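You operate a simulated robot arm through the tools that you are given. There is no shell and no other tool. Be economical: measure what you need, move in short steps, check, and stop when the job is done.

You run a simulated robot arm. Do the job below in one go: nothing can be reset, and whatever is moved stays where it is left.

JOB
Hang the green clip from the dark case on the rack that the lot card names.
Fine: the clip sits astride that rack's rod; its hold-down down over the ring, its latch and the drawer shut; leave the other racks as they are.

It is judged by the outcome, as a careful person would: the job done as asked, and still so three seconds after it is handed in. It fails if anything else is knocked over, pushed out of place, dropped, spilled or broken.

ROBOT AND FRAMES
A 7-joint arm with a two-finger gripper, on a carriage that runs on a rail from [-34, 164.8] to [14.1, -68.3] (x, y) and turns from -203 to 129 degrees about z. Base frame: it is fixed where the carriage stands at the start and does not move with it; the origin is on the floor, on the carriage's upright axis, x ahead of it, y to its left, z up. Units: cm, degrees, N and s.
With the tool pointing down near the work surface it reaches from about 66 to 76 cm from the robot's upright axis, wherever it stands. Its first joint turns from -149.0 to 149.0 degrees. Places, roughly: brake pedal a [40, 80, 10]; brake pedal b [70, -50, 10]; drawer of the dark case [80, -20, 50]. Payload 2.45 kg.
The tool frame sits at the grasp point between the pads (the TCP): z along the fingers, y along the line on which they close. The tips reach 2.6 cm beyond it. The gripper opens to 9.6 cm. The gripper's body begins 6.9 cm behind the TCP.
Orientation is that of the tool frame in the base frame, as [roll, pitch, yaw] about the fixed x, y, z axes, in that order (R = Rz(yaw) Ry(pitch) Rx(roll)). With the fingers straight down and closing along the base's y, the tool's x points along the base's -x, its y along +y and its z along -z.

CONTROLS
- The arm moves only by the tool servo_tool. Its argument "plan" is text: rows parted by semicolons, each of 7 numbers parted by spaces: the shift along the tool's x, y, z in units of 20 mm (1.0 is 20 mm), then the turn, a rotation vector about the tool's x, y, z in units of 5 degrees (1.0 is 5 degrees), then the gripper command, from -1 (shut) to 1 (fully open), values between in proportion. In form: tx ty tz wx wy wz claw; .... A call has 1 to 12 rows; each row shifts and turns the commanded pose from where the row before left it, along the tool's axes as they then stand. A call with a number of a shift or a turn outside -1 to 1 is refused whole. Rows are played at 5 a second. More than 5 cm and 8.6 degrees between two rows, or a gripper value outside its range, and nothing of the call is played. A pose out of reach is approached as far as the arm can. The call stops where the force on the tool passes 40 N (or 10 N more than at its start, if that is more) or the arm is blocked; 0.2 s more then pass. The fingers move at their own pace and stop on an object; they squeeze with about 42 N. The grip force told is the motor's: it shows also when the fingers shut on nothing. Time passes only in rows, and 0.2 s behind the last, so rows that do not move let the fingers close. The reply holds the time, the measured pose of the TCP, the force on the tool along the base axes, the opening and the grip force, in the units named above and with some noise, with the torque about the TCP (base axes, N m) and any sound that the robot's microphone picked up.
- Cameras (640 x 400 px; columns grow to the right, rows downward): "scene" is now at [3.05, 18.93, 166.62]; the picture's right is [0.24, -0.97, 0.00], its down [-0.73, -0.18, -0.66] and it looks along [0.64, 0.16, -0.75] (base axes); focal length 265 px, centre (320, 200). "wrist" rides on the gripper at [8.2, 0.3, -9.8] in the tool frame; the picture's right is [-0.04, 1.00, 0.00], its down [-0.73, -0.03, -0.68] and it looks along [-0.68, -0.03, 0.73] (tool axes); focal length 256 px, centre (320, 200). There is no depth. A picture from a camera that has moved, and an enlarged one, comes with that camera's place and axes in the base frame and with its lens.
- capture(camera): a new picture of that camera. No time passes.
- slide_trunk(by): slides the trunk up (or, below 0, down) by that many cm; the arm and the scene camera ride with it, the base frame stays. It gives what a move gives, with no picture.
- base_move(legs): drives the robot by 1 to 6 legs, each [ahead, left, turn to the left] in cm, cm and degrees, along the robot's own axes; the way and the turn of a leg run together, so that a leg with both is an arc; at most 150 cm and 180 degrees a leg. The arm and the cameras ride along, it lands a little off, and it stops where it bumps. It keeps to its track: a leg is cut to what the track allows. It gives what a move gives.
- turn_head(pan, tilt): turns the head with the scene camera to pan (to the left, within 155 degrees either way) and tilt (down, from -29 to 69), counted from straight ahead of the robot. It gives what a move gives.
- enlarge(camera, box): a new picture of the part [left, top, right, bottom] of that camera's present view, enlarged. No time passes.
- hand_in(): hands the job in; it is judged then, once.

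Work in short steps. Places have to be worked out from the pictures, the camera data and where the tool is seen: move nearer, look again, correct. Check each grasp and each placing, and mend what went wrong. You have 120 turns and 82 pictures in all, those below and enlarged ones among them. Open the gripper and draw the arm clear of the work before you hand the job in, unless the task says otherwise; then end with one line.

The tools are called as name(argument=value, ...) on one line, values as JSON. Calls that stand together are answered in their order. servo_tool: Moves the arm, as the interface text tells. Its arguments: {"type":"object","properties":{"plan":{"type":"string"}},"required":["plan"]} The other tools are called the same way: slide_trunk (by) slides the trunk up or down; base_move (legs) drives the base; turn_head (pan, tilt) turns the head that bears the scene camera; capture (camera) takes a picture; enlarge (camera, box) takes an enlarged picture of a part of a camera's view; hand_in () hands the job in.

At the start:

```text
time: 0.0
position: [60.93, -38.07, 100.0]
orientation: [-180.0, 0.0, -180.0]
ft_force: [-1.0, 0.0, 0.1]
ft_torque: [0.0, 0.04, 0.0]
width: 9.57
gripper_force: 0.0
trunk travel left (down, up): [-67.5, 3.5]
robot x, y, heading: [-0.38, 0.07, 0.0]
head pan, tilt: [13.8, 48.6]
```

scene: 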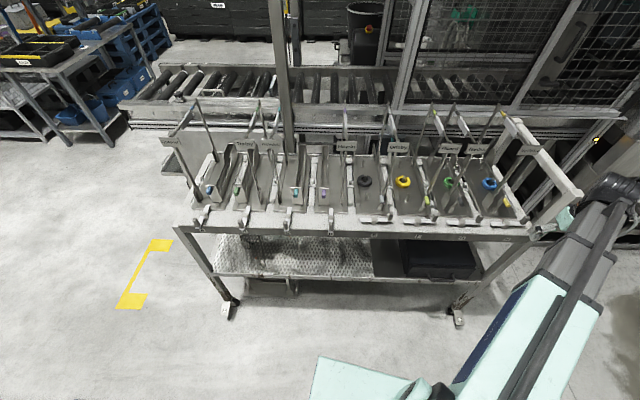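
wrist: 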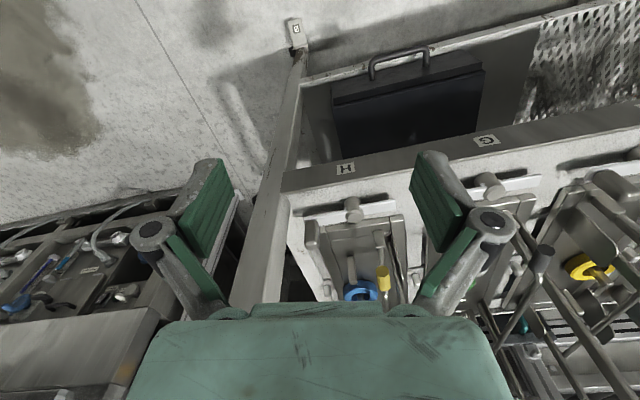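

I start by looking closely at the rack table and at the case below it.

enlarge(camera="scene", box=[150, 90, 370, 240])

enlarge(camera="scene", box=[330, 90, 590, 290])

enlarge(camera="wrist", box=[270, 0, 640, 310])

```text
2.67 times, centred on (260, 165) of scene
camera zoom: at [3.05, 18.93, 166.62], right [0.24, -0.97, 0.0], down [-0.73, -0.18, -0.66], along [0.64, 0.16, -0.75], focal length 706 px, centre (480, 293)
```

zoom: 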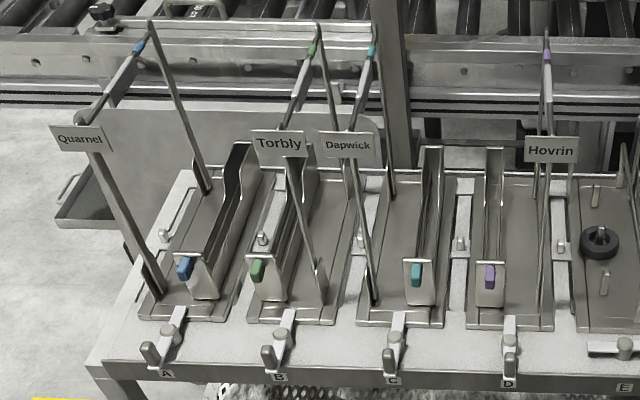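

```text
2.00 times, centred on (460, 190) of scene
camera zoom: at [3.05, 18.93, 166.62], right [0.24, -0.97, 0.0], down [-0.73, -0.18, -0.66], along [0.64, 0.16, -0.75], focal length 529 px, centre (40, 220)
```

zoom: 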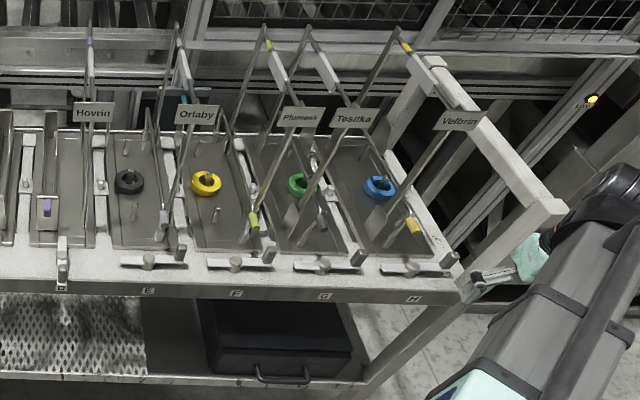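

```text
1.29 times, centred on (455, 155) of wrist
camera zoom: at [52.81, -37.68, 109.8], right [0.04, 1.0, 0.0], down [0.73, -0.03, 0.68], along [0.68, -0.03, -0.73], focal length 330 px, centre (146, 258)
```

zoom: 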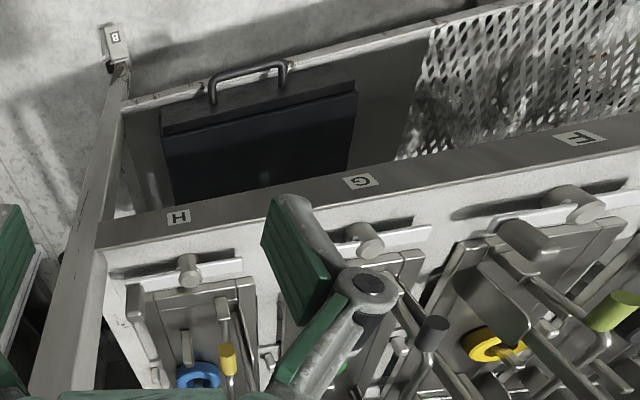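

The racks bear names and letters A–H. I need the lot card, so I'll look around with the head, and check the pedals too.

enlarge(camera="scene", box=[190, 220, 510, 400])

enlarge(camera="scene", box=[0, 0, 180, 150])

turn_head(pan=-45, tilt=45)

capture(camera="scene")

turn_head(pan=70, tilt=40)

capture(camera="scene")

```text
2.00 times, centred on (350, 310) of scene
camera zoom: at [3.05, 18.93, 166.62], right [0.24, -0.97, 0.0], down [-0.73, -0.18, -0.66], along [0.64, 0.16, -0.75], focal length 529 px, centre (260, -20)
```

zoom: 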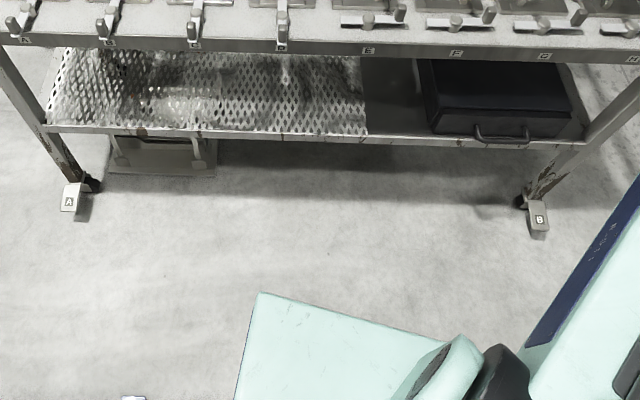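

```text
2.67 times, centred on (90, 75) of scene
camera zoom: at [3.05, 18.93, 166.62], right [0.24, -0.97, 0.0], down [-0.73, -0.18, -0.66], along [0.64, 0.16, -0.75], focal length 706 px, centre (933, 533)
```

zoom: 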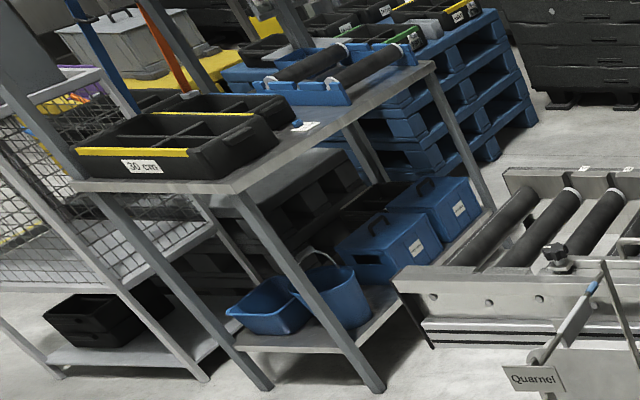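

```text
time: 1.3
position: [60.82, -38.25, 99.99]
orientation: [180.0, 0.0, 180.0]
ft_force: [0.2, 0.2, 0.9]
ft_torque: [0.01, 0.02, 0.0]
width: 9.62
gripper_force: 0.0
trunk travel left (down, up): [-67.5, 3.5]
robot x, y, heading: [-0.18, 0.38, 0.2]
head pan, tilt: [-45.0, 45.0]
```

```text
74 pictures are left
camera scene: at [1.2, 11.32, 167.13], right [-0.71, -0.71, 0.0], down [-0.5, 0.5, -0.71], along [0.5, -0.5, -0.71], focal length 265 px, centre (320, 200)
```

scene: 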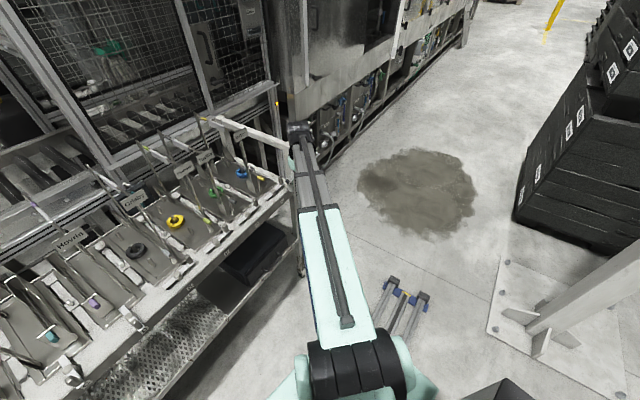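

```text
time: 3.2
position: [60.92, -38.15, 99.93]
orientation: [179.9, -0.1, -179.9]
ft_force: [-0.1, 1.0, 0.1]
ft_torque: [-0.04, 0.0, -0.02]
width: 9.61
gripper_force: 0.1
trunk travel left (down, up): [-67.5, 3.5]
robot x, y, heading: [-0.26, -0.01, 0.0]
head pan, tilt: [70.0, 40.0]
```

```text
73 pictures are left
camera scene: at [-1.64, 25.06, 167.85], right [0.94, -0.34, 0.0], down [-0.22, -0.6, -0.77], along [0.26, 0.72, -0.64], focal length 265 px, centre (320, 200)
```

scene: 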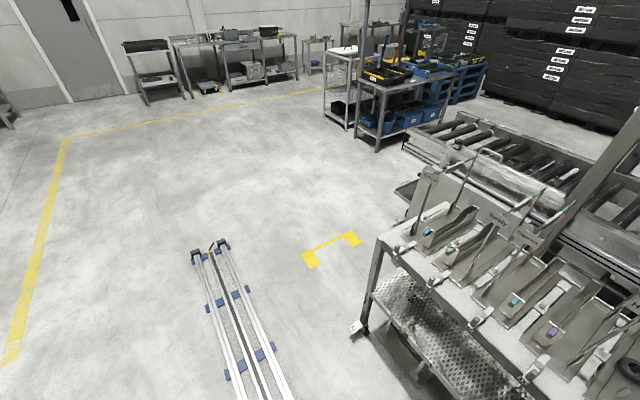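

No card visible so far. I'll look at the table's near floor and its front with a steeper head tilt.

turn_head(pan=20, tilt=69)

capture(camera="scene")

turn_head(pan=0, tilt=20)

capture(camera="scene")

```text
time: 4.4
position: [60.95, -38.11, 99.99]
orientation: [-180.0, -0.1, 180.0]
ft_force: [-0.2, 0.1, 0.0]
ft_torque: [0.03, -0.01, 0.02]
width: 9.6
gripper_force: 0.1
trunk travel left (down, up): [-67.5, 3.5]
robot x, y, heading: [0.03, 0.19, -0.0]
head pan, tilt: [20.0, 68.8]
```

```text
72 pictures are left
camera scene: at [0.71, 18.99, 164.24], right [0.34, -0.94, 0.0], down [-0.88, -0.32, -0.36], along [0.34, 0.12, -0.93], focal length 265 px, centre (320, 200)
```

scene: 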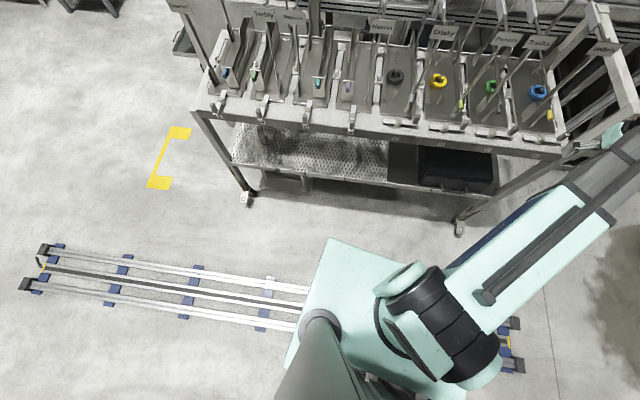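

```text
time: 5.6
position: [60.82, -38.15, 99.99]
orientation: [180.0, 0.0, 180.0]
ft_force: [0.3, 0.2, -0.7]
ft_torque: [0.02, -0.02, -0.01]
width: 9.6
gripper_force: 0.0
trunk travel left (down, up): [-67.5, 3.5]
robot x, y, heading: [0.23, -0.04, -0.0]
head pan, tilt: [0.0, 20.0]
```

```text
71 pictures are left
camera scene: at [4.76, 17.07, 170.99], right [0.0, -1.0, 0.0], down [-0.34, 0.0, -0.94], along [0.94, 0.0, -0.34], focal length 265 px, centre (320, 200)
```

scene: 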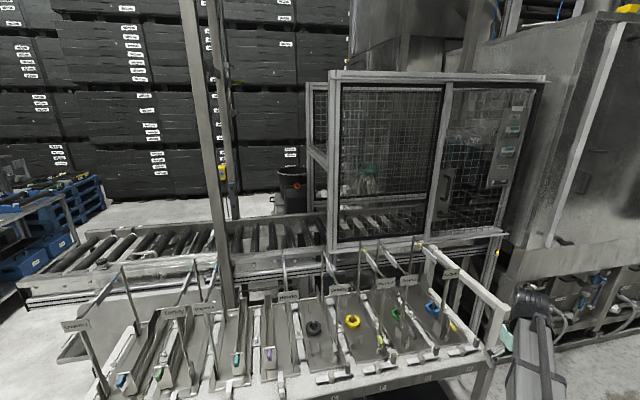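

I'll zoom on the two pedals and the rack details in turn.

turn_head(pan=5, tilt=50)

capture(camera="scene")

enlarge(camera="wrist", box=[260, 0, 340, 50])

```text
time: 6.5
position: [60.79, -38.17, 99.95]
orientation: [-179.9, 0.0, -180.0]
ft_force: [0.2, -0.9, -0.6]
ft_torque: [0.02, 0.0, 0.03]
width: 9.6
gripper_force: 0.1
trunk travel left (down, up): [-67.5, 3.5]
robot x, y, heading: [0.31, -0.05, -0.2]
head pan, tilt: [5.0, 50.0]
```

```text
70 pictures are left
camera scene: at [3.13, 17.74, 166.44], right [0.09, -1.0, 0.0], down [-0.76, -0.07, -0.64], along [0.64, 0.06, -0.77], focal length 265 px, centre (320, 200)
```

scene: 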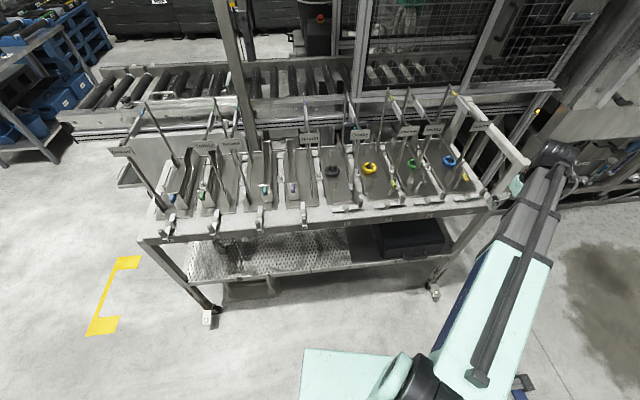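

```text
8.00 times, centred on (300, 25) of wrist
camera zoom: at [52.81, -37.68, 109.8], right [0.04, 1.0, 0.0], down [0.73, -0.03, 0.68], along [0.68, -0.03, -0.73], focal length 2048 px, centre (480, 1600)
```

zoom: 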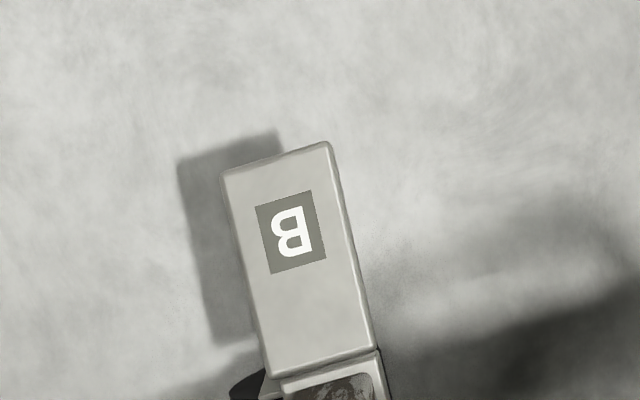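

Zooms are re-rendered sharply. I'll zoom on both pedals, the case, and rack details.

enlarge(camera="scene", box=[190, 285, 254, 325])

enlarge(camera="scene", box=[400, 265, 464, 305])

enlarge(camera="scene", box=[330, 205, 480, 299])

enlarge(camera="scene", box=[105, 95, 265, 245])

enlarge(camera="scene", box=[260, 85, 390, 225])

enlarge(camera="scene", box=[370, 80, 510, 225])

```text
10.00 times, centred on (222, 305) of scene
camera zoom: at [3.13, 17.74, 166.44], right [0.09, -1.0, 0.0], down [-0.76, -0.07, -0.64], along [0.64, 0.06, -0.77], focal length 2647 px, centre (1300, -850)
```

zoom: 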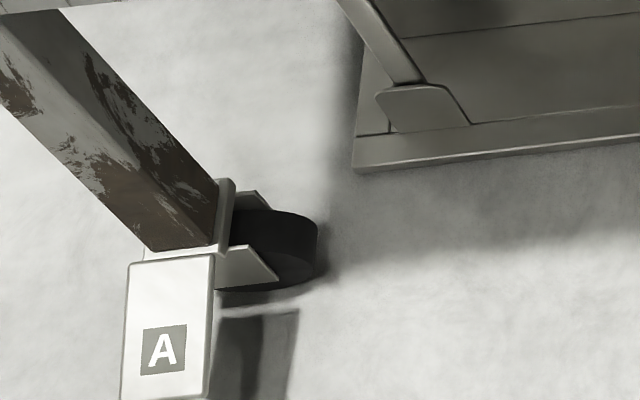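

```text
10.00 times, centred on (432, 285) of scene
camera zoom: at [3.13, 17.74, 166.44], right [0.09, -1.0, 0.0], down [-0.76, -0.07, -0.64], along [0.64, 0.06, -0.77], focal length 2647 px, centre (-800, -650)
```

zoom: 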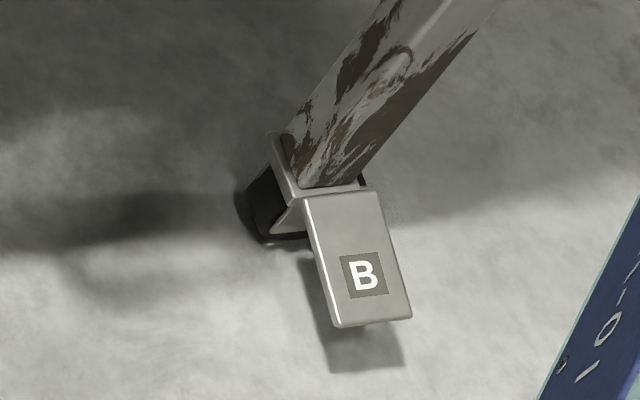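

```text
4.26 times, centred on (405, 252) of scene
camera zoom: at [3.13, 17.74, 166.44], right [0.09, -1.0, 0.0], down [-0.76, -0.07, -0.64], along [0.64, 0.06, -0.77], focal length 1126 px, centre (-42, -21)
```

zoom: 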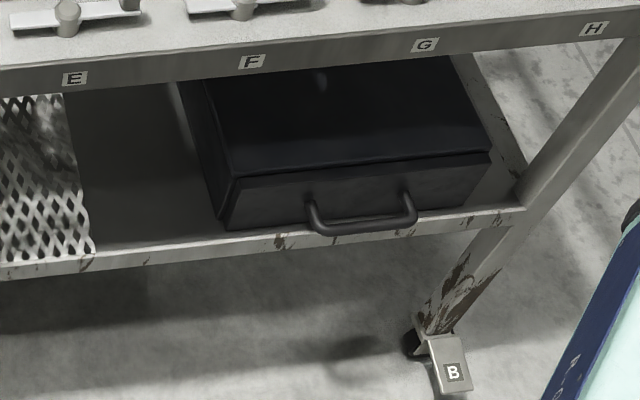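

```text
2.67 times, centred on (185, 170) of scene
camera zoom: at [3.13, 17.74, 166.44], right [0.09, -1.0, 0.0], down [-0.76, -0.07, -0.64], along [0.64, 0.06, -0.77], focal length 706 px, centre (680, 280)
```

zoom: 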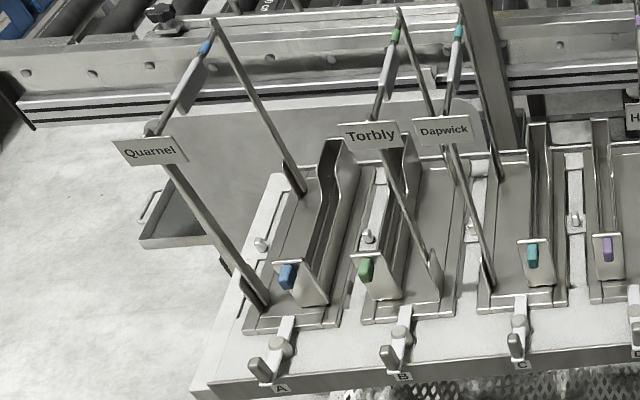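

```text
2.86 times, centred on (325, 155) of scene
camera zoom: at [3.13, 17.74, 166.44], right [0.09, -1.0, 0.0], down [-0.76, -0.07, -0.64], along [0.64, 0.06, -0.77], focal length 756 px, centre (306, 329)
```

zoom: 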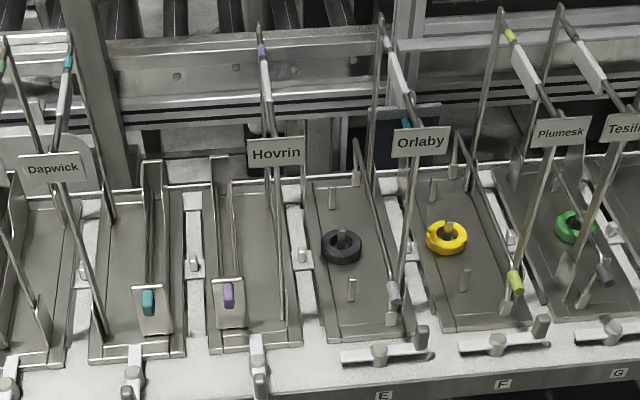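

```text
2.76 times, centred on (440, 152) of scene
camera zoom: at [3.13, 17.74, 166.44], right [0.09, -1.0, 0.0], down [-0.76, -0.07, -0.64], along [0.64, 0.06, -0.77], focal length 730 px, centre (-11, 331)
```

zoom: 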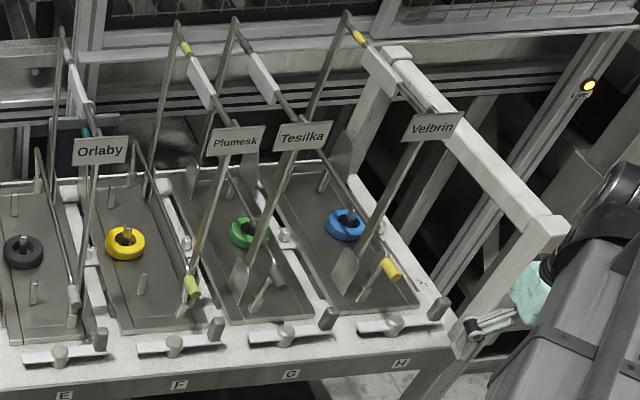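

I compare the pitch of pedal A by a zoom holding it whole.

enlarge(camera="scene", box=[185, 295, 249, 335])

base_move(legs=[[0, 60, 0]])

capture(camera="wrist")

capture(camera="scene")

```text
10.00 times, centred on (217, 315) of scene
camera zoom: at [3.13, 17.74, 166.44], right [0.09, -1.0, 0.0], down [-0.76, -0.07, -0.64], along [0.64, 0.06, -0.77], focal length 2647 px, centre (1350, -950)
```

zoom: 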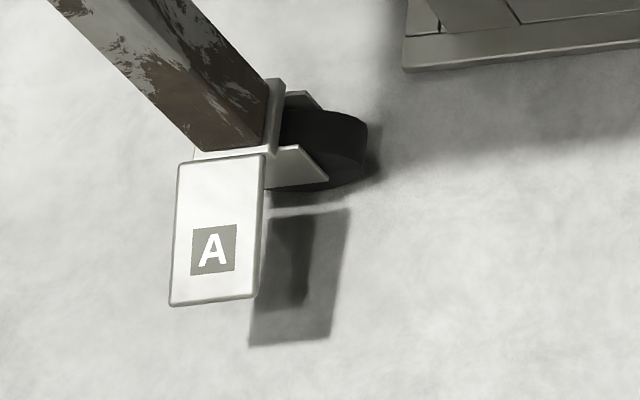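

```text
time: 9.9
position: [48.68, 19.94, 100.0]
orientation: [-180.0, 0.0, 179.7]
ft_force: [0.8, -0.2, 0.1]
ft_torque: [0.02, 0.01, -0.06]
width: 9.61
gripper_force: 0.0
trunk travel left (down, up): [-67.5, 3.5]
robot x, y, heading: [-11.85, 58.48, -0.2]
head pan, tilt: [5.0, 50.0]
```

```text
61 pictures are left
camera wrist: at [40.58, 20.4, 109.81], right [0.05, 1.0, 0.0], down [0.73, -0.03, 0.68], along [0.68, -0.03, -0.73], focal length 256 px, centre (320, 200)
```

wrist: 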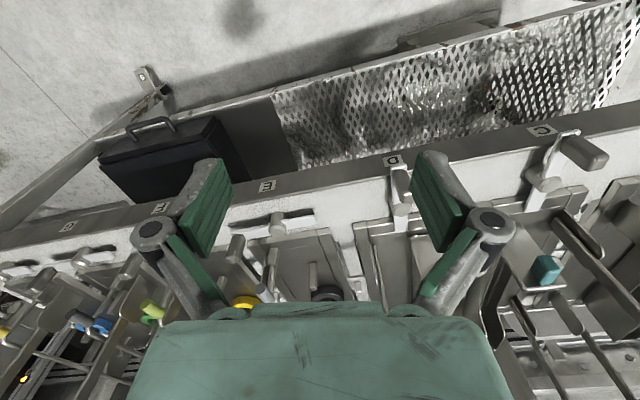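

```text
60 pictures are left
camera scene: at [-8.81, 76.08, 166.43], right [0.08, -1.0, 0.0], down [-0.76, -0.06, -0.64], along [0.64, 0.05, -0.77], focal length 265 px, centre (320, 200)
```

scene: 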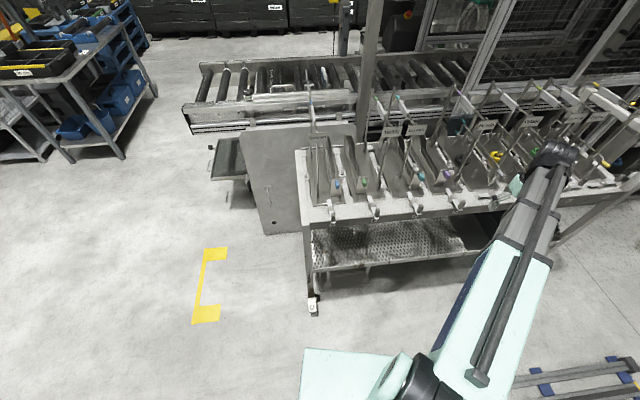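

I zoom on pedal A from this second standpoint to triangulate its slope.

enlarge(camera="scene", box=[280, 285, 344, 325])

enlarge(camera="wrist", box=[116, 60, 196, 110])

```text
10.00 times, centred on (312, 305) of scene
camera zoom: at [-8.81, 76.08, 166.43], right [0.08, -1.0, 0.0], down [-0.76, -0.06, -0.64], along [0.64, 0.05, -0.77], focal length 2647 px, centre (400, -850)
```

zoom: 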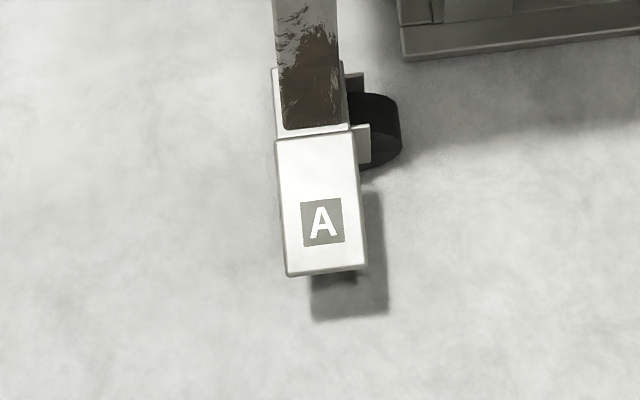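

```text
8.00 times, centred on (156, 85) of wrist
camera zoom: at [40.58, 20.4, 109.81], right [0.05, 1.0, 0.0], down [0.73, -0.03, 0.68], along [0.68, -0.03, -0.73], focal length 2048 px, centre (1632, 1120)
```

zoom: 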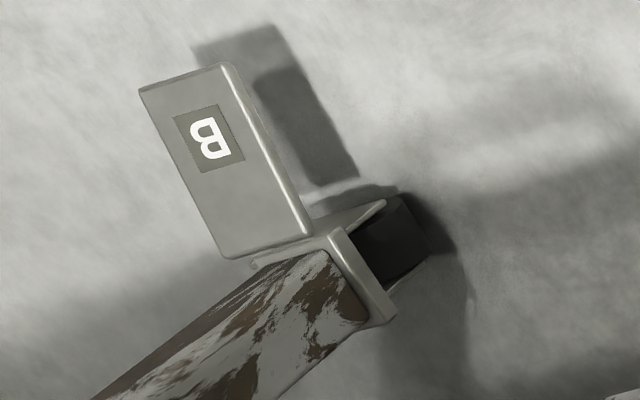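

Both pedals slope alike (~22–25° down). The table lies parallel to the rail (heading ≈ 11.6°), and the drawer handle is near (68, -22.3, 49.4), about flush with the deck front. I'll retract the arm a bit, return the carriage and square it to the table.

servo_tool(plan="1 0 0 0 0 0 1;1 0 0 0 0 0 1;1 0 0 0 0 0 1;1 0 0 0 0 0 1;1 0 0 0 0 0 1")

base_move(legs=[[0, 0, 11.8], [0, -57.2, 0]])

```text
time: 11.2
position: [38.46, 19.79, 99.93]
orientation: [180.0, 0.0, 179.8]
ft_force: [0.6, 0.8, -0.2]
ft_torque: [0.01, 0.0, -0.03]
width: 9.59
gripper_force: 0.1
trunk travel left (down, up): [-67.5, 3.5]
robot x, y, heading: [-11.64, 58.26, -0.7]
head pan, tilt: [5.0, 50.0]
```

```text
time: 15.1
position: [56.74, -24.69, 99.93]
orientation: [179.9, 0.0, -168.6]
ft_force: [-0.1, -0.4, -1.4]
ft_torque: [0.02, 0.03, -0.02]
width: 9.61
gripper_force: 0.1
trunk travel left (down, up): [-67.5, 3.5]
robot x, y, heading: [-0.58, 2.81, 11.4]
head pan, tilt: [5.0, 50.0]
```

The TCP is now at depth ~50.7, in line with the handle. I lower the trunk and look.

slide_trunk(by=-32)

capture(camera="wrist")

capture(camera="scene")

```text
time: 18.3
position: [56.85, -24.49, 68.03]
orientation: [179.9, 0.0, -168.6]
ft_force: [-0.1, -0.5, 0.3]
ft_torque: [0.01, -0.01, 0.03]
width: 9.61
gripper_force: 0.1
trunk travel left (down, up): [-35.5, 35.5]
robot x, y, heading: [-0.79, 2.98, 11.4]
head pan, tilt: [5.0, 50.0]
```

```text
57 pictures are left
camera wrist: at [48.81, -25.73, 77.8], right [-0.16, 0.99, 0.0], down [0.72, 0.12, 0.68], along [0.67, 0.11, -0.73], focal length 256 px, centre (320, 200)
```

wrist: 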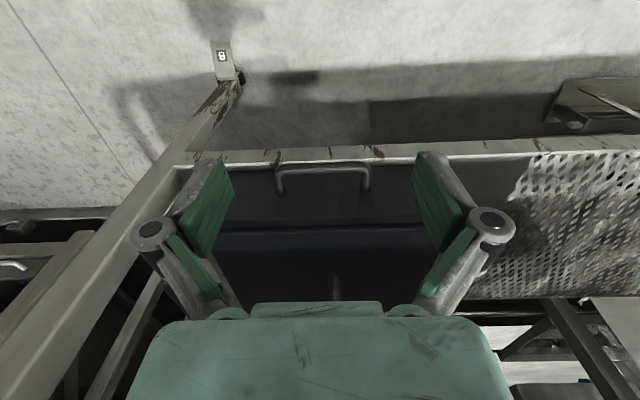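

```text
56 pictures are left
camera scene: at [-1.03, 20.88, 134.44], right [0.28, -0.96, 0.0], down [-0.73, -0.22, -0.64], along [0.62, 0.18, -0.77], focal length 265 px, centre (320, 200)
```

scene: 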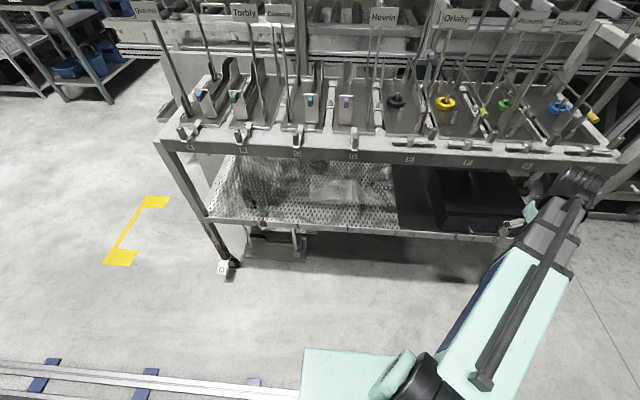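

Handle confirmed near (68.7, -22, 49.4). I turn the tool 90° about its axis so that the fingers close across the bar.

servo_tool(plan="0 0 0 0 0 1 1;0 0 0 0 0 1 1;0 0 0 0 0 1 1;0 0 0 0 0 1 1;0 0 0 0 0 1 1;0 0 0 0 0 1 1;0 0 0 0 0 1 1;0 0 0 0 0 1 1;0 0 0 0 0 1 1")

servo_tool(plan="0 0 0 0 0 1 1;0 0 0 0 0 1 1;0 0 0 0 0 1 1;0 0 0 0 0 1 1;0 0 0 0 0 1 1;0 0 0 0 0 1 1;0 0 0 0 0 1 1;0 0 0 0 0 1 1;0 0 0 0 0 1 1")

servo_tool(plan="0 0 0 -1 0 0 0;0 0 0 -1 0 0 0;0 0 0 -1 0 0 0;0 0 0 -1 0 0 0;0 0 0 -1 0 0 0;0 0 0 -1 0 0 0;0 0 0 -1 0 0 0;0 0 0 -1 0 0 0;0 0 0 -1 0 0 0;0 0 0 -1 0 0 0")

```text
time: 20.3
position: [56.83, -24.6, 68.02]
orientation: [-180.0, 0.0, 146.3]
ft_force: [0.6, -0.5, -0.6]
ft_torque: [0.02, 0.01, 0.0]
width: 9.55
gripper_force: 0.2
trunk travel left (down, up): [-35.5, 35.5]
robot x, y, heading: [-0.4, 3.01, 11.7]
head pan, tilt: [5.0, 50.0]
```

```text
time: 22.3
position: [56.8, -24.72, 68.01]
orientation: [-180.0, 0.0, 101.3]
ft_force: [0.2, -1.1, 0.3]
ft_torque: [-0.01, 0.01, -0.01]
width: 9.6
gripper_force: 0.1
trunk travel left (down, up): [-35.5, 35.5]
robot x, y, heading: [-1.25, 2.9, 11.4]
head pan, tilt: [5.0, 50.0]
```

```text
time: 24.5
position: [56.62, -24.49, 68.09]
orientation: [129.9, 0.0, 101.4]
ft_force: [-0.8, 0.4, -0.7]
ft_torque: [0.02, 0.02, 0.01]
width: 4.81
gripper_force: 0.0
trunk travel left (down, up): [-35.5, 35.5]
robot x, y, heading: [-0.54, 3.21, 11.3]
head pan, tilt: [5.0, 50.0]
```

The arm follows well, so I'll go on tilting to horizontal.

servo_tool(plan="0 0 0 -1 0 0 0;0 0 0 -1 0 0 0;0 0 0 -1 0 0 0;0 0 0 -1 0 0 0;0 0 0 -1 0 0 0;0 0 0 -1 0 0 0")

capture(camera="wrist")

```text
time: 25.9
position: [56.74, -24.67, 68.0]
orientation: [100.0, 0.1, 101.4]
ft_force: [-0.3, 0.4, 0.7]
ft_torque: [-0.01, 0.02, 0.05]
width: 4.78
gripper_force: 0.1
trunk travel left (down, up): [-35.5, 35.5]
robot x, y, heading: [-0.68, 2.61, 11.5]
head pan, tilt: [5.0, 50.0]
```

```text
55 pictures are left
camera wrist: at [45.81, -18.39, 70.03], right [0.18, 0.0, 0.98], down [-0.52, -0.85, 0.09], along [0.84, -0.52, -0.15], focal length 256 px, centre (320, 200)
```

wrist: 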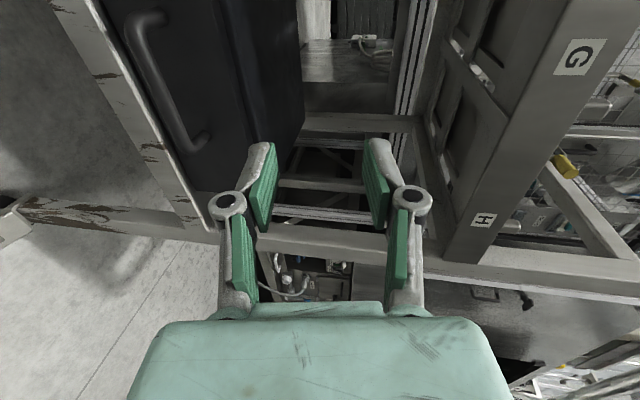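

I lower the trunk so the gripper is near the handle's height and look again.

slide_trunk(by=-17)

capture(camera="wrist")

```text
time: 27.8
position: [56.89, -24.71, 51.13]
orientation: [99.9, 0.0, 101.4]
ft_force: [-0.4, 0.9, -0.2]
ft_torque: [-0.02, -0.01, -0.01]
width: 4.78
gripper_force: 0.0
trunk travel left (down, up): [-18.5, 52.5]
robot x, y, heading: [-0.65, 3.0, 11.6]
head pan, tilt: [5.0, 50.0]
```

```text
54 pictures are left
camera wrist: at [45.81, -18.38, 53.02], right [0.18, 0.0, 0.98], down [-0.52, -0.85, 0.09], along [0.84, -0.52, -0.15], focal length 256 px, centre (320, 200)
```

wrist: 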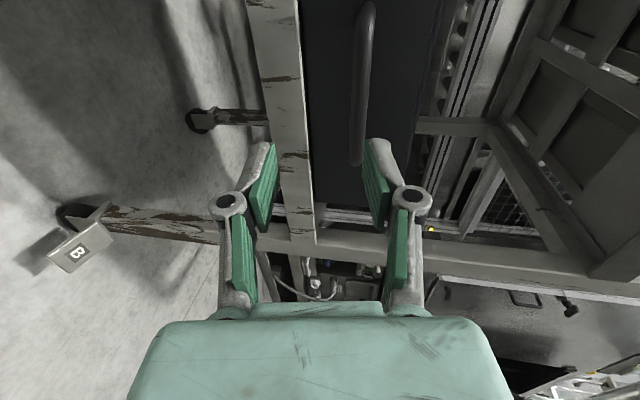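

Bar triangulated to about (67.2, -21, 52.7). Pedal B is seen side-on here, so I zoom on it for its tilt.

enlarge(camera="wrist", box=[20, 180, 150, 290])

```text
3.64 times, centred on (85, 235) of wrist
camera zoom: at [45.81, -18.38, 53.02], right [0.18, 0.0, 0.98], down [-0.52, -0.85, 0.09], along [0.84, -0.52, -0.15], focal length 931 px, centre (1174, 73)
```

zoom: 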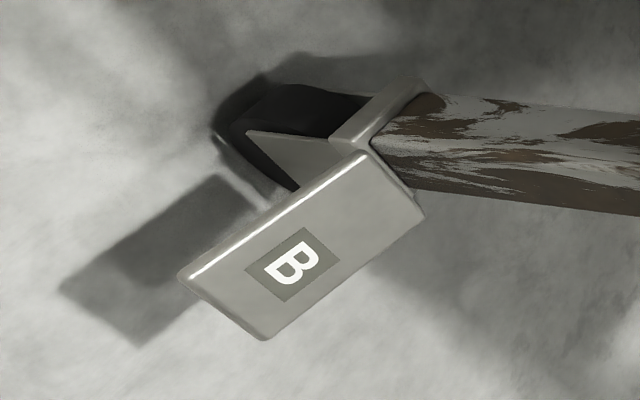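

The pedal's state isn't clear from the slope. Since pulling on a table with loose castors would roll it, I'll check the brakes first: moving to pedal B with the tool slanted down and the fingers shut.

base_move(legs=[[0, -24, 0]])

servo_tool(plan="0 0 0 1 0 0 -1;0 0 0 1 0 0 -1;0 0 0 1 0 0 -1;0 0 0 1 0 0 -1;0 0 0 1 0 0 -1;0 0 0 1 0 0 -1;0 0 0 1 0 0 -1;0 0 0 1 0 0 -1;0 0 0 1 0 0 -1;0 0 0 1 0 0 -1")

slide_trunk(by=-18)

capture(camera="wrist")

```text
time: 29.6
position: [61.59, -47.73, 51.09]
orientation: [99.9, 0.0, 101.5]
ft_force: [-0.2, -0.4, -0.6]
ft_torque: [0.05, -0.01, 0.01]
width: 4.81
gripper_force: 0.1
trunk travel left (down, up): [-18.5, 52.5]
robot x, y, heading: [3.75, -20.29, 11.6]
head pan, tilt: [5.0, 50.0]
```

```text
time: 31.8
position: [61.55, -47.7, 51.05]
orientation: [150.1, 0.0, 101.5]
ft_force: [1.1, -0.1, -0.3]
ft_torque: [0.01, 0.01, -0.01]
width: 0.0
gripper_force: 28.0
trunk travel left (down, up): [-18.5, 52.5]
robot x, y, heading: [4.03, -20.42, 11.6]
head pan, tilt: [5.0, 50.0]
```

```text
time: 33.8
position: [61.62, -47.76, 32.98]
orientation: [150.1, 0.0, 101.6]
ft_force: [0.7, -0.8, -0.4]
ft_torque: [-0.01, -0.02, 0.02]
width: 0.0
gripper_force: 28.0
trunk travel left (down, up): [-0.5, 70.5]
robot x, y, heading: [4.26, -20.33, 11.6]
head pan, tilt: [5.0, 50.0]
```

```text
52 pictures are left
camera wrist: at [55.51, -40.51, 41.71], right [0.86, 0.13, 0.5], down [-0.21, -0.79, 0.57], along [0.47, -0.6, -0.65], focal length 256 px, centre (320, 200)
```

wrist: 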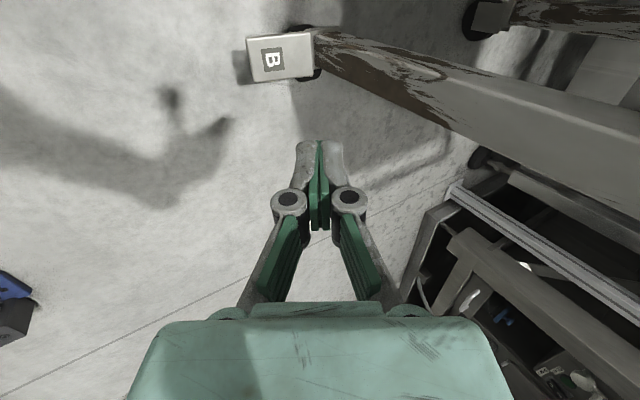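

Pedal B outer edge at about (65.3, -46.4, 10). I advance 4.6 cm and descend to above it.

servo_tool(plan="0 0.866 0.5 0 0 0 -1;0 0.866 0.5 0 0 0 -1;0 0.26 0.15 0 0 0 -1;0 -0.5 0.866 0 0 0 -1;0 -0.5 0.866 0 0 0 -1;0 -0.5 0.866 0 0 0 -1;0 -0.5 0.866 0 0 0 -1;0 -0.5 0.866 0 0 0 -1;0 -0.5 0.866 0 0 0 -1;0 -0.5 0.866 0 0 0 -1")

capture(camera="wrist")

```text
time: 36.0
position: [65.9, -46.64, 19.04]
orientation: [150.0, 0.0, 101.5]
ft_force: [-0.5, -0.6, -0.1]
ft_torque: [0.01, 0.01, -0.02]
width: 0.02
gripper_force: 27.7
trunk travel left (down, up): [-0.5, 70.5]
robot x, y, heading: [3.82, -20.26, 11.5]
head pan, tilt: [5.0, 50.0]
```

```text
51 pictures are left
camera wrist: at [59.91, -39.49, 27.73], right [0.86, 0.13, 0.5], down [-0.21, -0.79, 0.57], along [0.47, -0.6, -0.65], focal length 256 px, centre (320, 200)
```

wrist: 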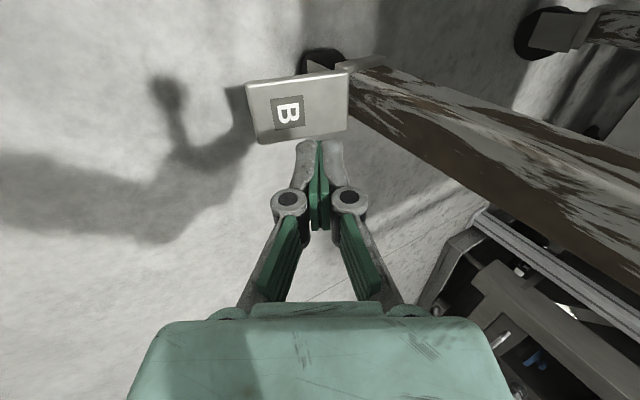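

The label sits at about (67.8, -45.9, 10.9), straight beneath the fingertips. I press down in 1 cm rows with the 40 N stop guarding.

servo_tool(plan="0 -0.25 0.433 0 0 0 -1;0 -0.25 0.433 0 0 0 -1;0 -0.25 0.433 0 0 0 -1;0 -0.25 0.433 0 0 0 -1;0 -0.25 0.433 0 0 0 -1")

servo_tool(plan="0 -0.125 0.217 0 0 0 -1;0 -0.125 0.217 0 0 0 -1;0 -0.125 0.217 0 0 0 -1;0 -0.125 0.217 0 0 0 -1")

```text
time: 37.2
position: [66.08, -46.8, 14.09]
orientation: [150.0, 0.0, 101.7]
ft_force: [0.2, 0.6, -0.2]
ft_torque: [0.02, 0.0, -0.03]
width: 0.0
gripper_force: 28.7
trunk travel left (down, up): [-0.5, 70.5]
robot x, y, heading: [4.46, -20.15, 11.4]
head pan, tilt: [5.0, 50.0]
```

```text
time: 38.2
position: [66.1, -46.85, 12.61]
orientation: [149.6, 0.0, 101.4]
ft_force: [-2.7, 0.9, 29.2]
ft_torque: [0.12, -0.11, 0.04]
width: 0.01
gripper_force: 28.6
trunk travel left (down, up): [-0.5, 70.5]
robot x, y, heading: [4.25, -20.42, 11.3]
head pan, tilt: [5.0, 50.0]
```

Contact on the pedal at ~29 N; I press further in small steps.

servo_tool(plan="0 -0.125 0.217 0 0 0 -1;0 -0.125 0.217 0 0 0 -1;0 -0.125 0.217 0 0 0 -1;0 -0.125 0.217 0 0 0 -1;0 -0.125 0.217 0 0 0 -1;0 -0.125 0.217 0 0 0 -1")

```text
time: 38.5
position: [66.07, -46.8, 12.42]
orientation: [149.4, 0.1, 101.3]
ft_force: [-6.2, -1.4, 28.6]
ft_torque: [0.08, 0.01, 0.02]
width: 0.0
gripper_force: 28.7
trunk travel left (down, up): [-0.5, 70.5]
robot x, y, heading: [4.4, -20.15, 11.3]
head pan, tilt: [5.0, 50.0]
stopped in row 1: the force on the tool passed its limit at 46 N (the readings are from after the stop); the commanded pose is now the measured one
```

servo_tool(plan="0 -0.2 0.35 0 0 0 -1;0 -0.2 0.35 0 0 0 -1;0 -0.2 0.35 0 0 0 -1")

capture(camera="wrist")

```text
time: 38.8
position: [66.1, -46.82, 12.49]
orientation: [149.2, 0.2, 101.2]
ft_force: [-6.8, -1.1, 28.9]
ft_torque: [0.09, 0.0, 0.01]
width: 0.0
gripper_force: 28.9
trunk travel left (down, up): [-0.5, 70.5]
robot x, y, heading: [3.97, -20.49, 11.5]
head pan, tilt: [5.0, 50.0]
stopped in row 1: the force on the tool passed its limit at 48 N (the readings are from after the stop); the commanded pose is now the measured one
```

```text
50 pictures are left
camera wrist: at [59.91, -39.57, 21.04], right [0.85, 0.13, 0.51], down [-0.22, -0.79, 0.57], along [0.48, -0.6, -0.64], focal length 256 px, centre (320, 200)
```

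wrist: 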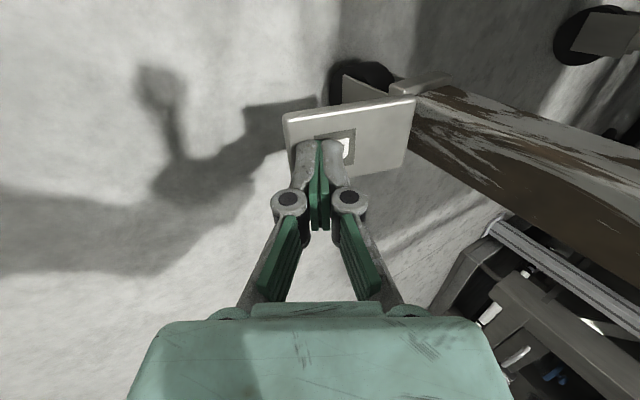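

Pedal B doesn't yield at ~48 N: it is already down on its stop. I back up and go to check pedal A in the same posture.

servo_tool(plan="0 0.5 -0.866 0 0 0 -1;0 0.5 -0.866 0 0 0 -1;0 0.5 -0.866 0 0 0 -1;0 0.5 -0.866 0 0 0 -1;0 0.5 -0.866 0 0 0 -1;0 -0.866 -0.5 0 0 0 -1;0 -0.866 -0.5 0 0 0 -1;0 -0.866 -0.5 0 0 0 -1")

base_move(legs=[[0, 133, 0]])

capture(camera="wrist")

```text
time: 40.6
position: [60.04, -47.91, 22.23]
orientation: [149.4, 0.0, 101.3]
ft_force: [0.4, -0.4, -0.1]
ft_torque: [0.02, -0.01, -0.02]
width: 0.0
gripper_force: 28.8
trunk travel left (down, up): [-0.5, 70.5]
robot x, y, heading: [3.75, -20.65, 11.6]
head pan, tilt: [5.0, 50.0]
```

```text
time: 47.2
position: [33.19, 79.49, 22.1]
orientation: [149.4, 0.0, 100.3]
ft_force: [-0.2, 0.2, 0.4]
ft_torque: [0.01, 0.02, 0.0]
width: 0.02
gripper_force: 28.3
trunk travel left (down, up): [-0.5, 70.5]
robot x, y, heading: [-22.71, 108.16, 10.5]
head pan, tilt: [5.0, 50.0]
```

```text
49 pictures are left
camera wrist: at [27.14, 86.85, 30.71], right [0.85, 0.12, 0.51], down [-0.23, -0.79, 0.57], along [0.47, -0.61, -0.64], focal length 256 px, centre (320, 200)
```

wrist: 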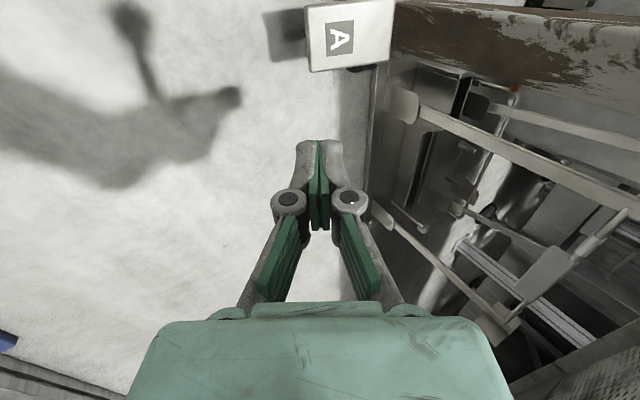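

Label A is at about (40.6, 84.9, 12). I move the fingertips over it and descend.

servo_tool(plan="0.65 0.866 0.5 0 0 0 -1;0.65 0.866 0.5 0 0 0 -1;0.65 0.866 0.5 0 0 0 -1;0 0.39 0.22 0 0 0 -1;0 -0.5 0.866 0 0 0 -1;0 -0.5 0.866 0 0 0 -1;0 0 0 0 0 0 -1")

capture(camera="wrist")

```text
time: 48.8
position: [39.32, 84.66, 18.13]
orientation: [149.4, 0.1, 100.3]
ft_force: [0.5, -0.2, -0.2]
ft_torque: [0.02, 0.01, -0.01]
width: 0.0
gripper_force: 28.6
trunk travel left (down, up): [-0.5, 70.5]
robot x, y, heading: [-22.53, 107.99, 10.6]
head pan, tilt: [5.0, 50.0]
```

```text
48 pictures are left
camera wrist: at [33.31, 91.96, 26.73], right [0.85, 0.12, 0.51], down [-0.23, -0.79, 0.57], along [0.47, -0.61, -0.64], focal length 256 px, centre (320, 200)
```

wrist: 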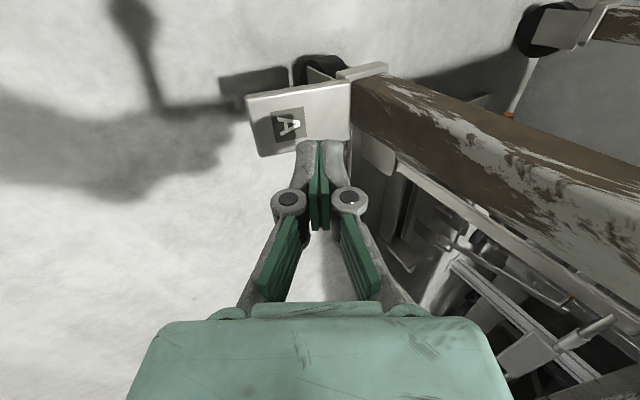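

Pedal A looks the same as B. I press it the same way to compare.

servo_tool(plan="0 -0.25 0.433 0 0 0 -1;0 -0.25 0.433 0 0 0 -1;0 -0.25 0.433 0 0 0 -1;0 -0.25 0.433 0 0 0 -1;0 -0.125 0.217 0 0 0 -1;0 -0.125 0.217 0 0 0 -1;0 -0.125 0.217 0 0 0 -1;0 -0.125 0.217 0 0 0 -1;0 -0.125 0.217 0 0 0 -1;0 -0.125 0.217 0 0 0 -1;0 -0.125 0.217 0 0 0 -1;0 -0.125 0.217 0 0 0 -1")

```text
time: 50.7
position: [39.34, 84.6, 12.55]
orientation: [148.9, 0.1, 100.0]
ft_force: [-6.8, -1.1, 26.7]
ft_torque: [0.2, 0.03, 0.02]
width: 0.01
gripper_force: 28.6
trunk travel left (down, up): [-0.5, 70.5]
robot x, y, heading: [-22.0, 107.98, 10.4]
head pan, tilt: [5.0, 50.0]
stopped in row 9: the force on the tool passed its limit at 46 N (the readings are from after the stop); the commanded pose is now the measured one
```

Pedal A stops at the same height and force as B, so both brakes are set. I back off, drive to the drawer and tilt the tool level again.

servo_tool(plan="0 0.5 -0.866 0 0 0 -1;0 0.5 -0.866 0 0 0 -1;0 0.5 -0.866 0 0 0 -1;0 0.5 -0.866 0 0 0 -1;0 0.5 -0.866 0 0 0 -1;0 -0.866 -0.5 0 0 0 -1;0 -0.866 -0.5 0 0 0 -1;0 -0.866 -0.5 0 0 0 -1;0 -0.866 -0.5 0 0 0 -1;0 -0.866 -0.5 0 0 0 -1")

base_move(legs=[[0, -108, 1.2]])

slide_trunk(by=28)

servo_tool(plan="0 0 0 -1 0 0 0;0 0 0 -1 0 0 0;0 0 0 -1 0 0 0;0 0 0 -1 0 0 0;0 0 0 -1 0 0 0;0 0 0 -1 0 0 0;0 0 0 -1 0 0 0;0 0 0 -1 0 0 0;0 0 0 -1 0 0 0;0 0 0 -1 0 0 0;0 0 0 -0.8 0 0 0")

capture(camera="wrist")

```text
time: 52.9
position: [29.82, 82.57, 22.12]
orientation: [149.2, 0.0, 100.3]
ft_force: [-0.4, 0.0, 0.1]
ft_torque: [0.0, 0.0, 0.03]
width: 0.0
gripper_force: 28.8
out of reach, approached as far as the arm can: row 10
trunk travel left (down, up): [-0.5, 70.5]
robot x, y, heading: [-21.79, 108.08, 10.5]
head pan, tilt: [5.0, 50.0]
```

```text
time: 58.4
position: [52.48, -19.5, 22.08]
orientation: [149.1, 0.1, 103.0]
ft_force: [0.1, 0.3, 0.3]
ft_torque: [0.01, -0.05, -0.02]
width: 0.0
gripper_force: 28.4
trunk travel left (down, up): [-0.5, 70.5]
robot x, y, heading: [-0.65, 3.36, 13.5]
head pan, tilt: [5.0, 50.0]
```

```text
time: 61.2
position: [52.57, -19.6, 50.07]
orientation: [149.2, 0.0, 103.1]
ft_force: [-0.6, -0.8, 0.6]
ft_torque: [0.03, -0.02, 0.0]
width: 0.0
gripper_force: 28.5
trunk travel left (down, up): [-28.5, 42.5]
robot x, y, heading: [-0.7, 2.79, 13.5]
head pan, tilt: [5.0, 50.0]
```

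```text
time: 63.6
position: [54.19, -20.86, 49.52]
orientation: [95.1, 0.2, 103.0]
ft_force: [-0.1, 0.1, 1.4]
ft_torque: [-0.02, 0.02, 0.03]
width: 4.8
gripper_force: 0.1
out of reach, approached as far as the arm can: row 1, 2, 3, 4
trunk travel left (down, up): [-28.5, 42.5]
robot x, y, heading: [-0.46, 2.98, 13.5]
head pan, tilt: [5.0, 50.0]
```

```text
47 pictures are left
camera wrist: at [42.92, -15.04, 50.64], right [0.1, -0.02, 1.0], down [-0.5, -0.87, 0.03], along [0.86, -0.5, -0.09], focal length 256 px, centre (320, 200)
```

wrist: 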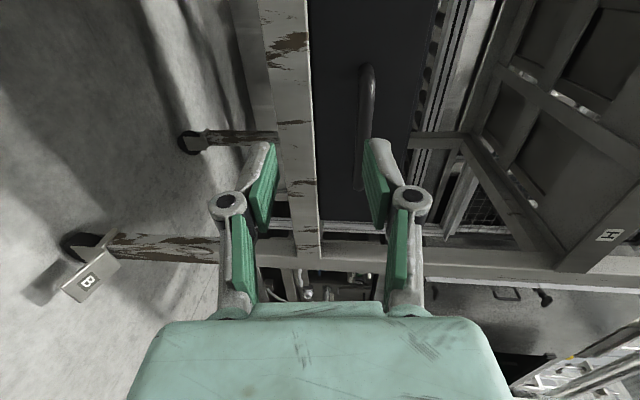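

The bar is at about (67.7, -22, 52.5). I raise 4 cm, shift right and advance most of the way.

slide_trunk(by=4)

servo_tool(plan="-1 0 0 0 0 0 0.4;-1 0 0 0 0 0 0.4;0 0 1 0 0 0 0.4;0 0 1 0 0 0 0.4;0 0 1 0 0 0 0.4;0 0 0.7 0 0 0 0.4")

capture(camera="wrist")

```text
time: 64.5
position: [54.29, -20.88, 53.4]
orientation: [95.2, 0.1, 103.0]
ft_force: [-0.2, 0.1, -0.3]
ft_torque: [0.02, -0.04, -0.02]
width: 4.81
gripper_force: 0.1
trunk travel left (down, up): [-32.5, 38.5]
robot x, y, heading: [-0.5, 3.08, 13.4]
head pan, tilt: [5.0, 50.0]
```

```text
time: 65.9
position: [62.15, -23.18, 52.76]
orientation: [95.1, 0.0, 103.1]
ft_force: [0.7, 0.2, 0.6]
ft_torque: [-0.02, 0.01, 0.0]
width: 6.73
gripper_force: 0.1
trunk travel left (down, up): [-32.5, 38.5]
robot x, y, heading: [-0.6, 2.91, 13.7]
head pan, tilt: [5.0, 50.0]
```

```text
46 pictures are left
camera wrist: at [51.01, -17.27, 53.97], right [0.1, -0.02, 1.0], down [-0.5, -0.87, 0.03], along [0.86, -0.5, -0.09], focal length 256 px, centre (320, 200)
```

wrist: 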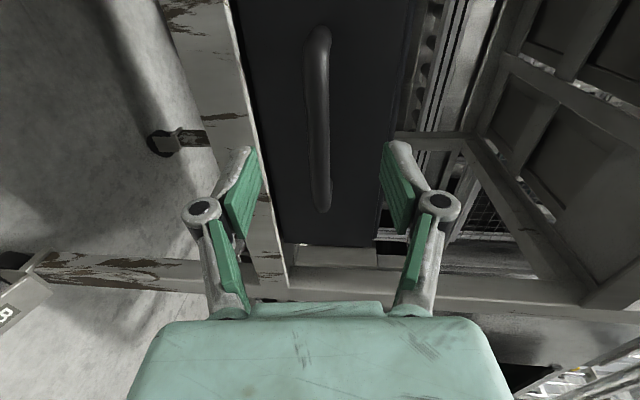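

The bar is centred between the fingers. I advance 5.4 cm and close.

servo_tool(plan="0 0 0.9 0 0 0 0.4;0 0 0.9 0 0 0 0.4;0 0 0.9 0 0 0 0.4;0 0 0 0 0 0 -1;0 0 0 0 0 0 -1;0 0 0 0 0 0 -1")

capture(camera="wrist")

```text
time: 67.3
position: [67.46, -22.05, 52.23]
orientation: [95.3, 0.1, 103.0]
ft_force: [-16.4, 2.0, -8.5]
ft_torque: [0.11, -0.02, -0.53]
width: 1.19
gripper_force: 39.1
trunk travel left (down, up): [-32.5, 38.5]
robot x, y, heading: [-0.77, 3.06, 13.5]
head pan, tilt: [5.0, 50.0]
```

```text
45 pictures are left
camera wrist: at [56.19, -16.11, 53.43], right [0.1, -0.02, 0.99], down [-0.5, -0.87, 0.03], along [0.86, -0.5, -0.09], focal length 256 px, centre (320, 200)
```

wrist: 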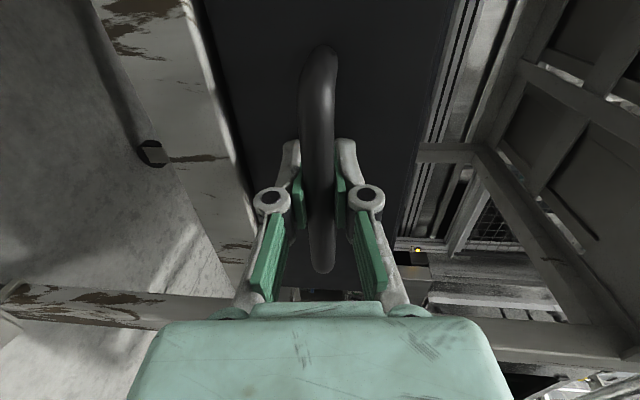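

Gripped (1.19 cm). I pull the drawer out along the table's normal.

servo_tool(plan="0.02 -0.07 -0.75 0 0 0 -1;0.02 -0.07 -0.75 0 0 0 -1;0.02 -0.07 -0.75 0 0 0 -1;0.02 -0.07 -0.75 0 0 0 -1")

capture(camera="wrist")

```text
time: 68.3
position: [61.69, -23.27, 52.22]
orientation: [95.3, 0.0, 103.0]
ft_force: [0.8, 1.7, -9.9]
ft_torque: [0.13, -0.01, 0.44]
width: 1.23
gripper_force: 38.9
trunk travel left (down, up): [-32.5, 38.5]
robot x, y, heading: [-0.59, 3.1, 13.5]
head pan, tilt: [5.0, 50.0]
```

```text
44 pictures are left
camera wrist: at [50.36, -17.32, 53.43], right [0.1, -0.02, 0.99], down [-0.5, -0.87, 0.03], along [0.86, -0.5, -0.09], focal length 256 px, centre (320, 200)
```

wrist: 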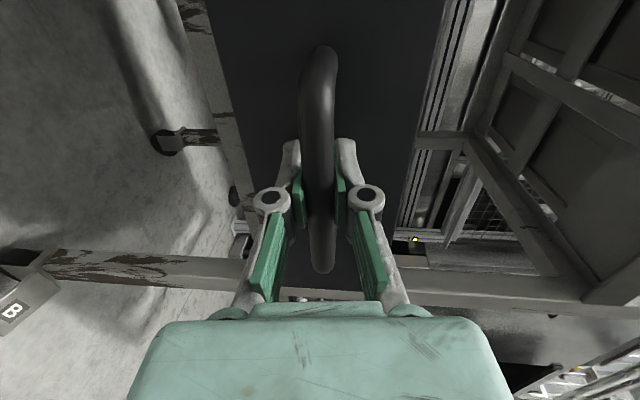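

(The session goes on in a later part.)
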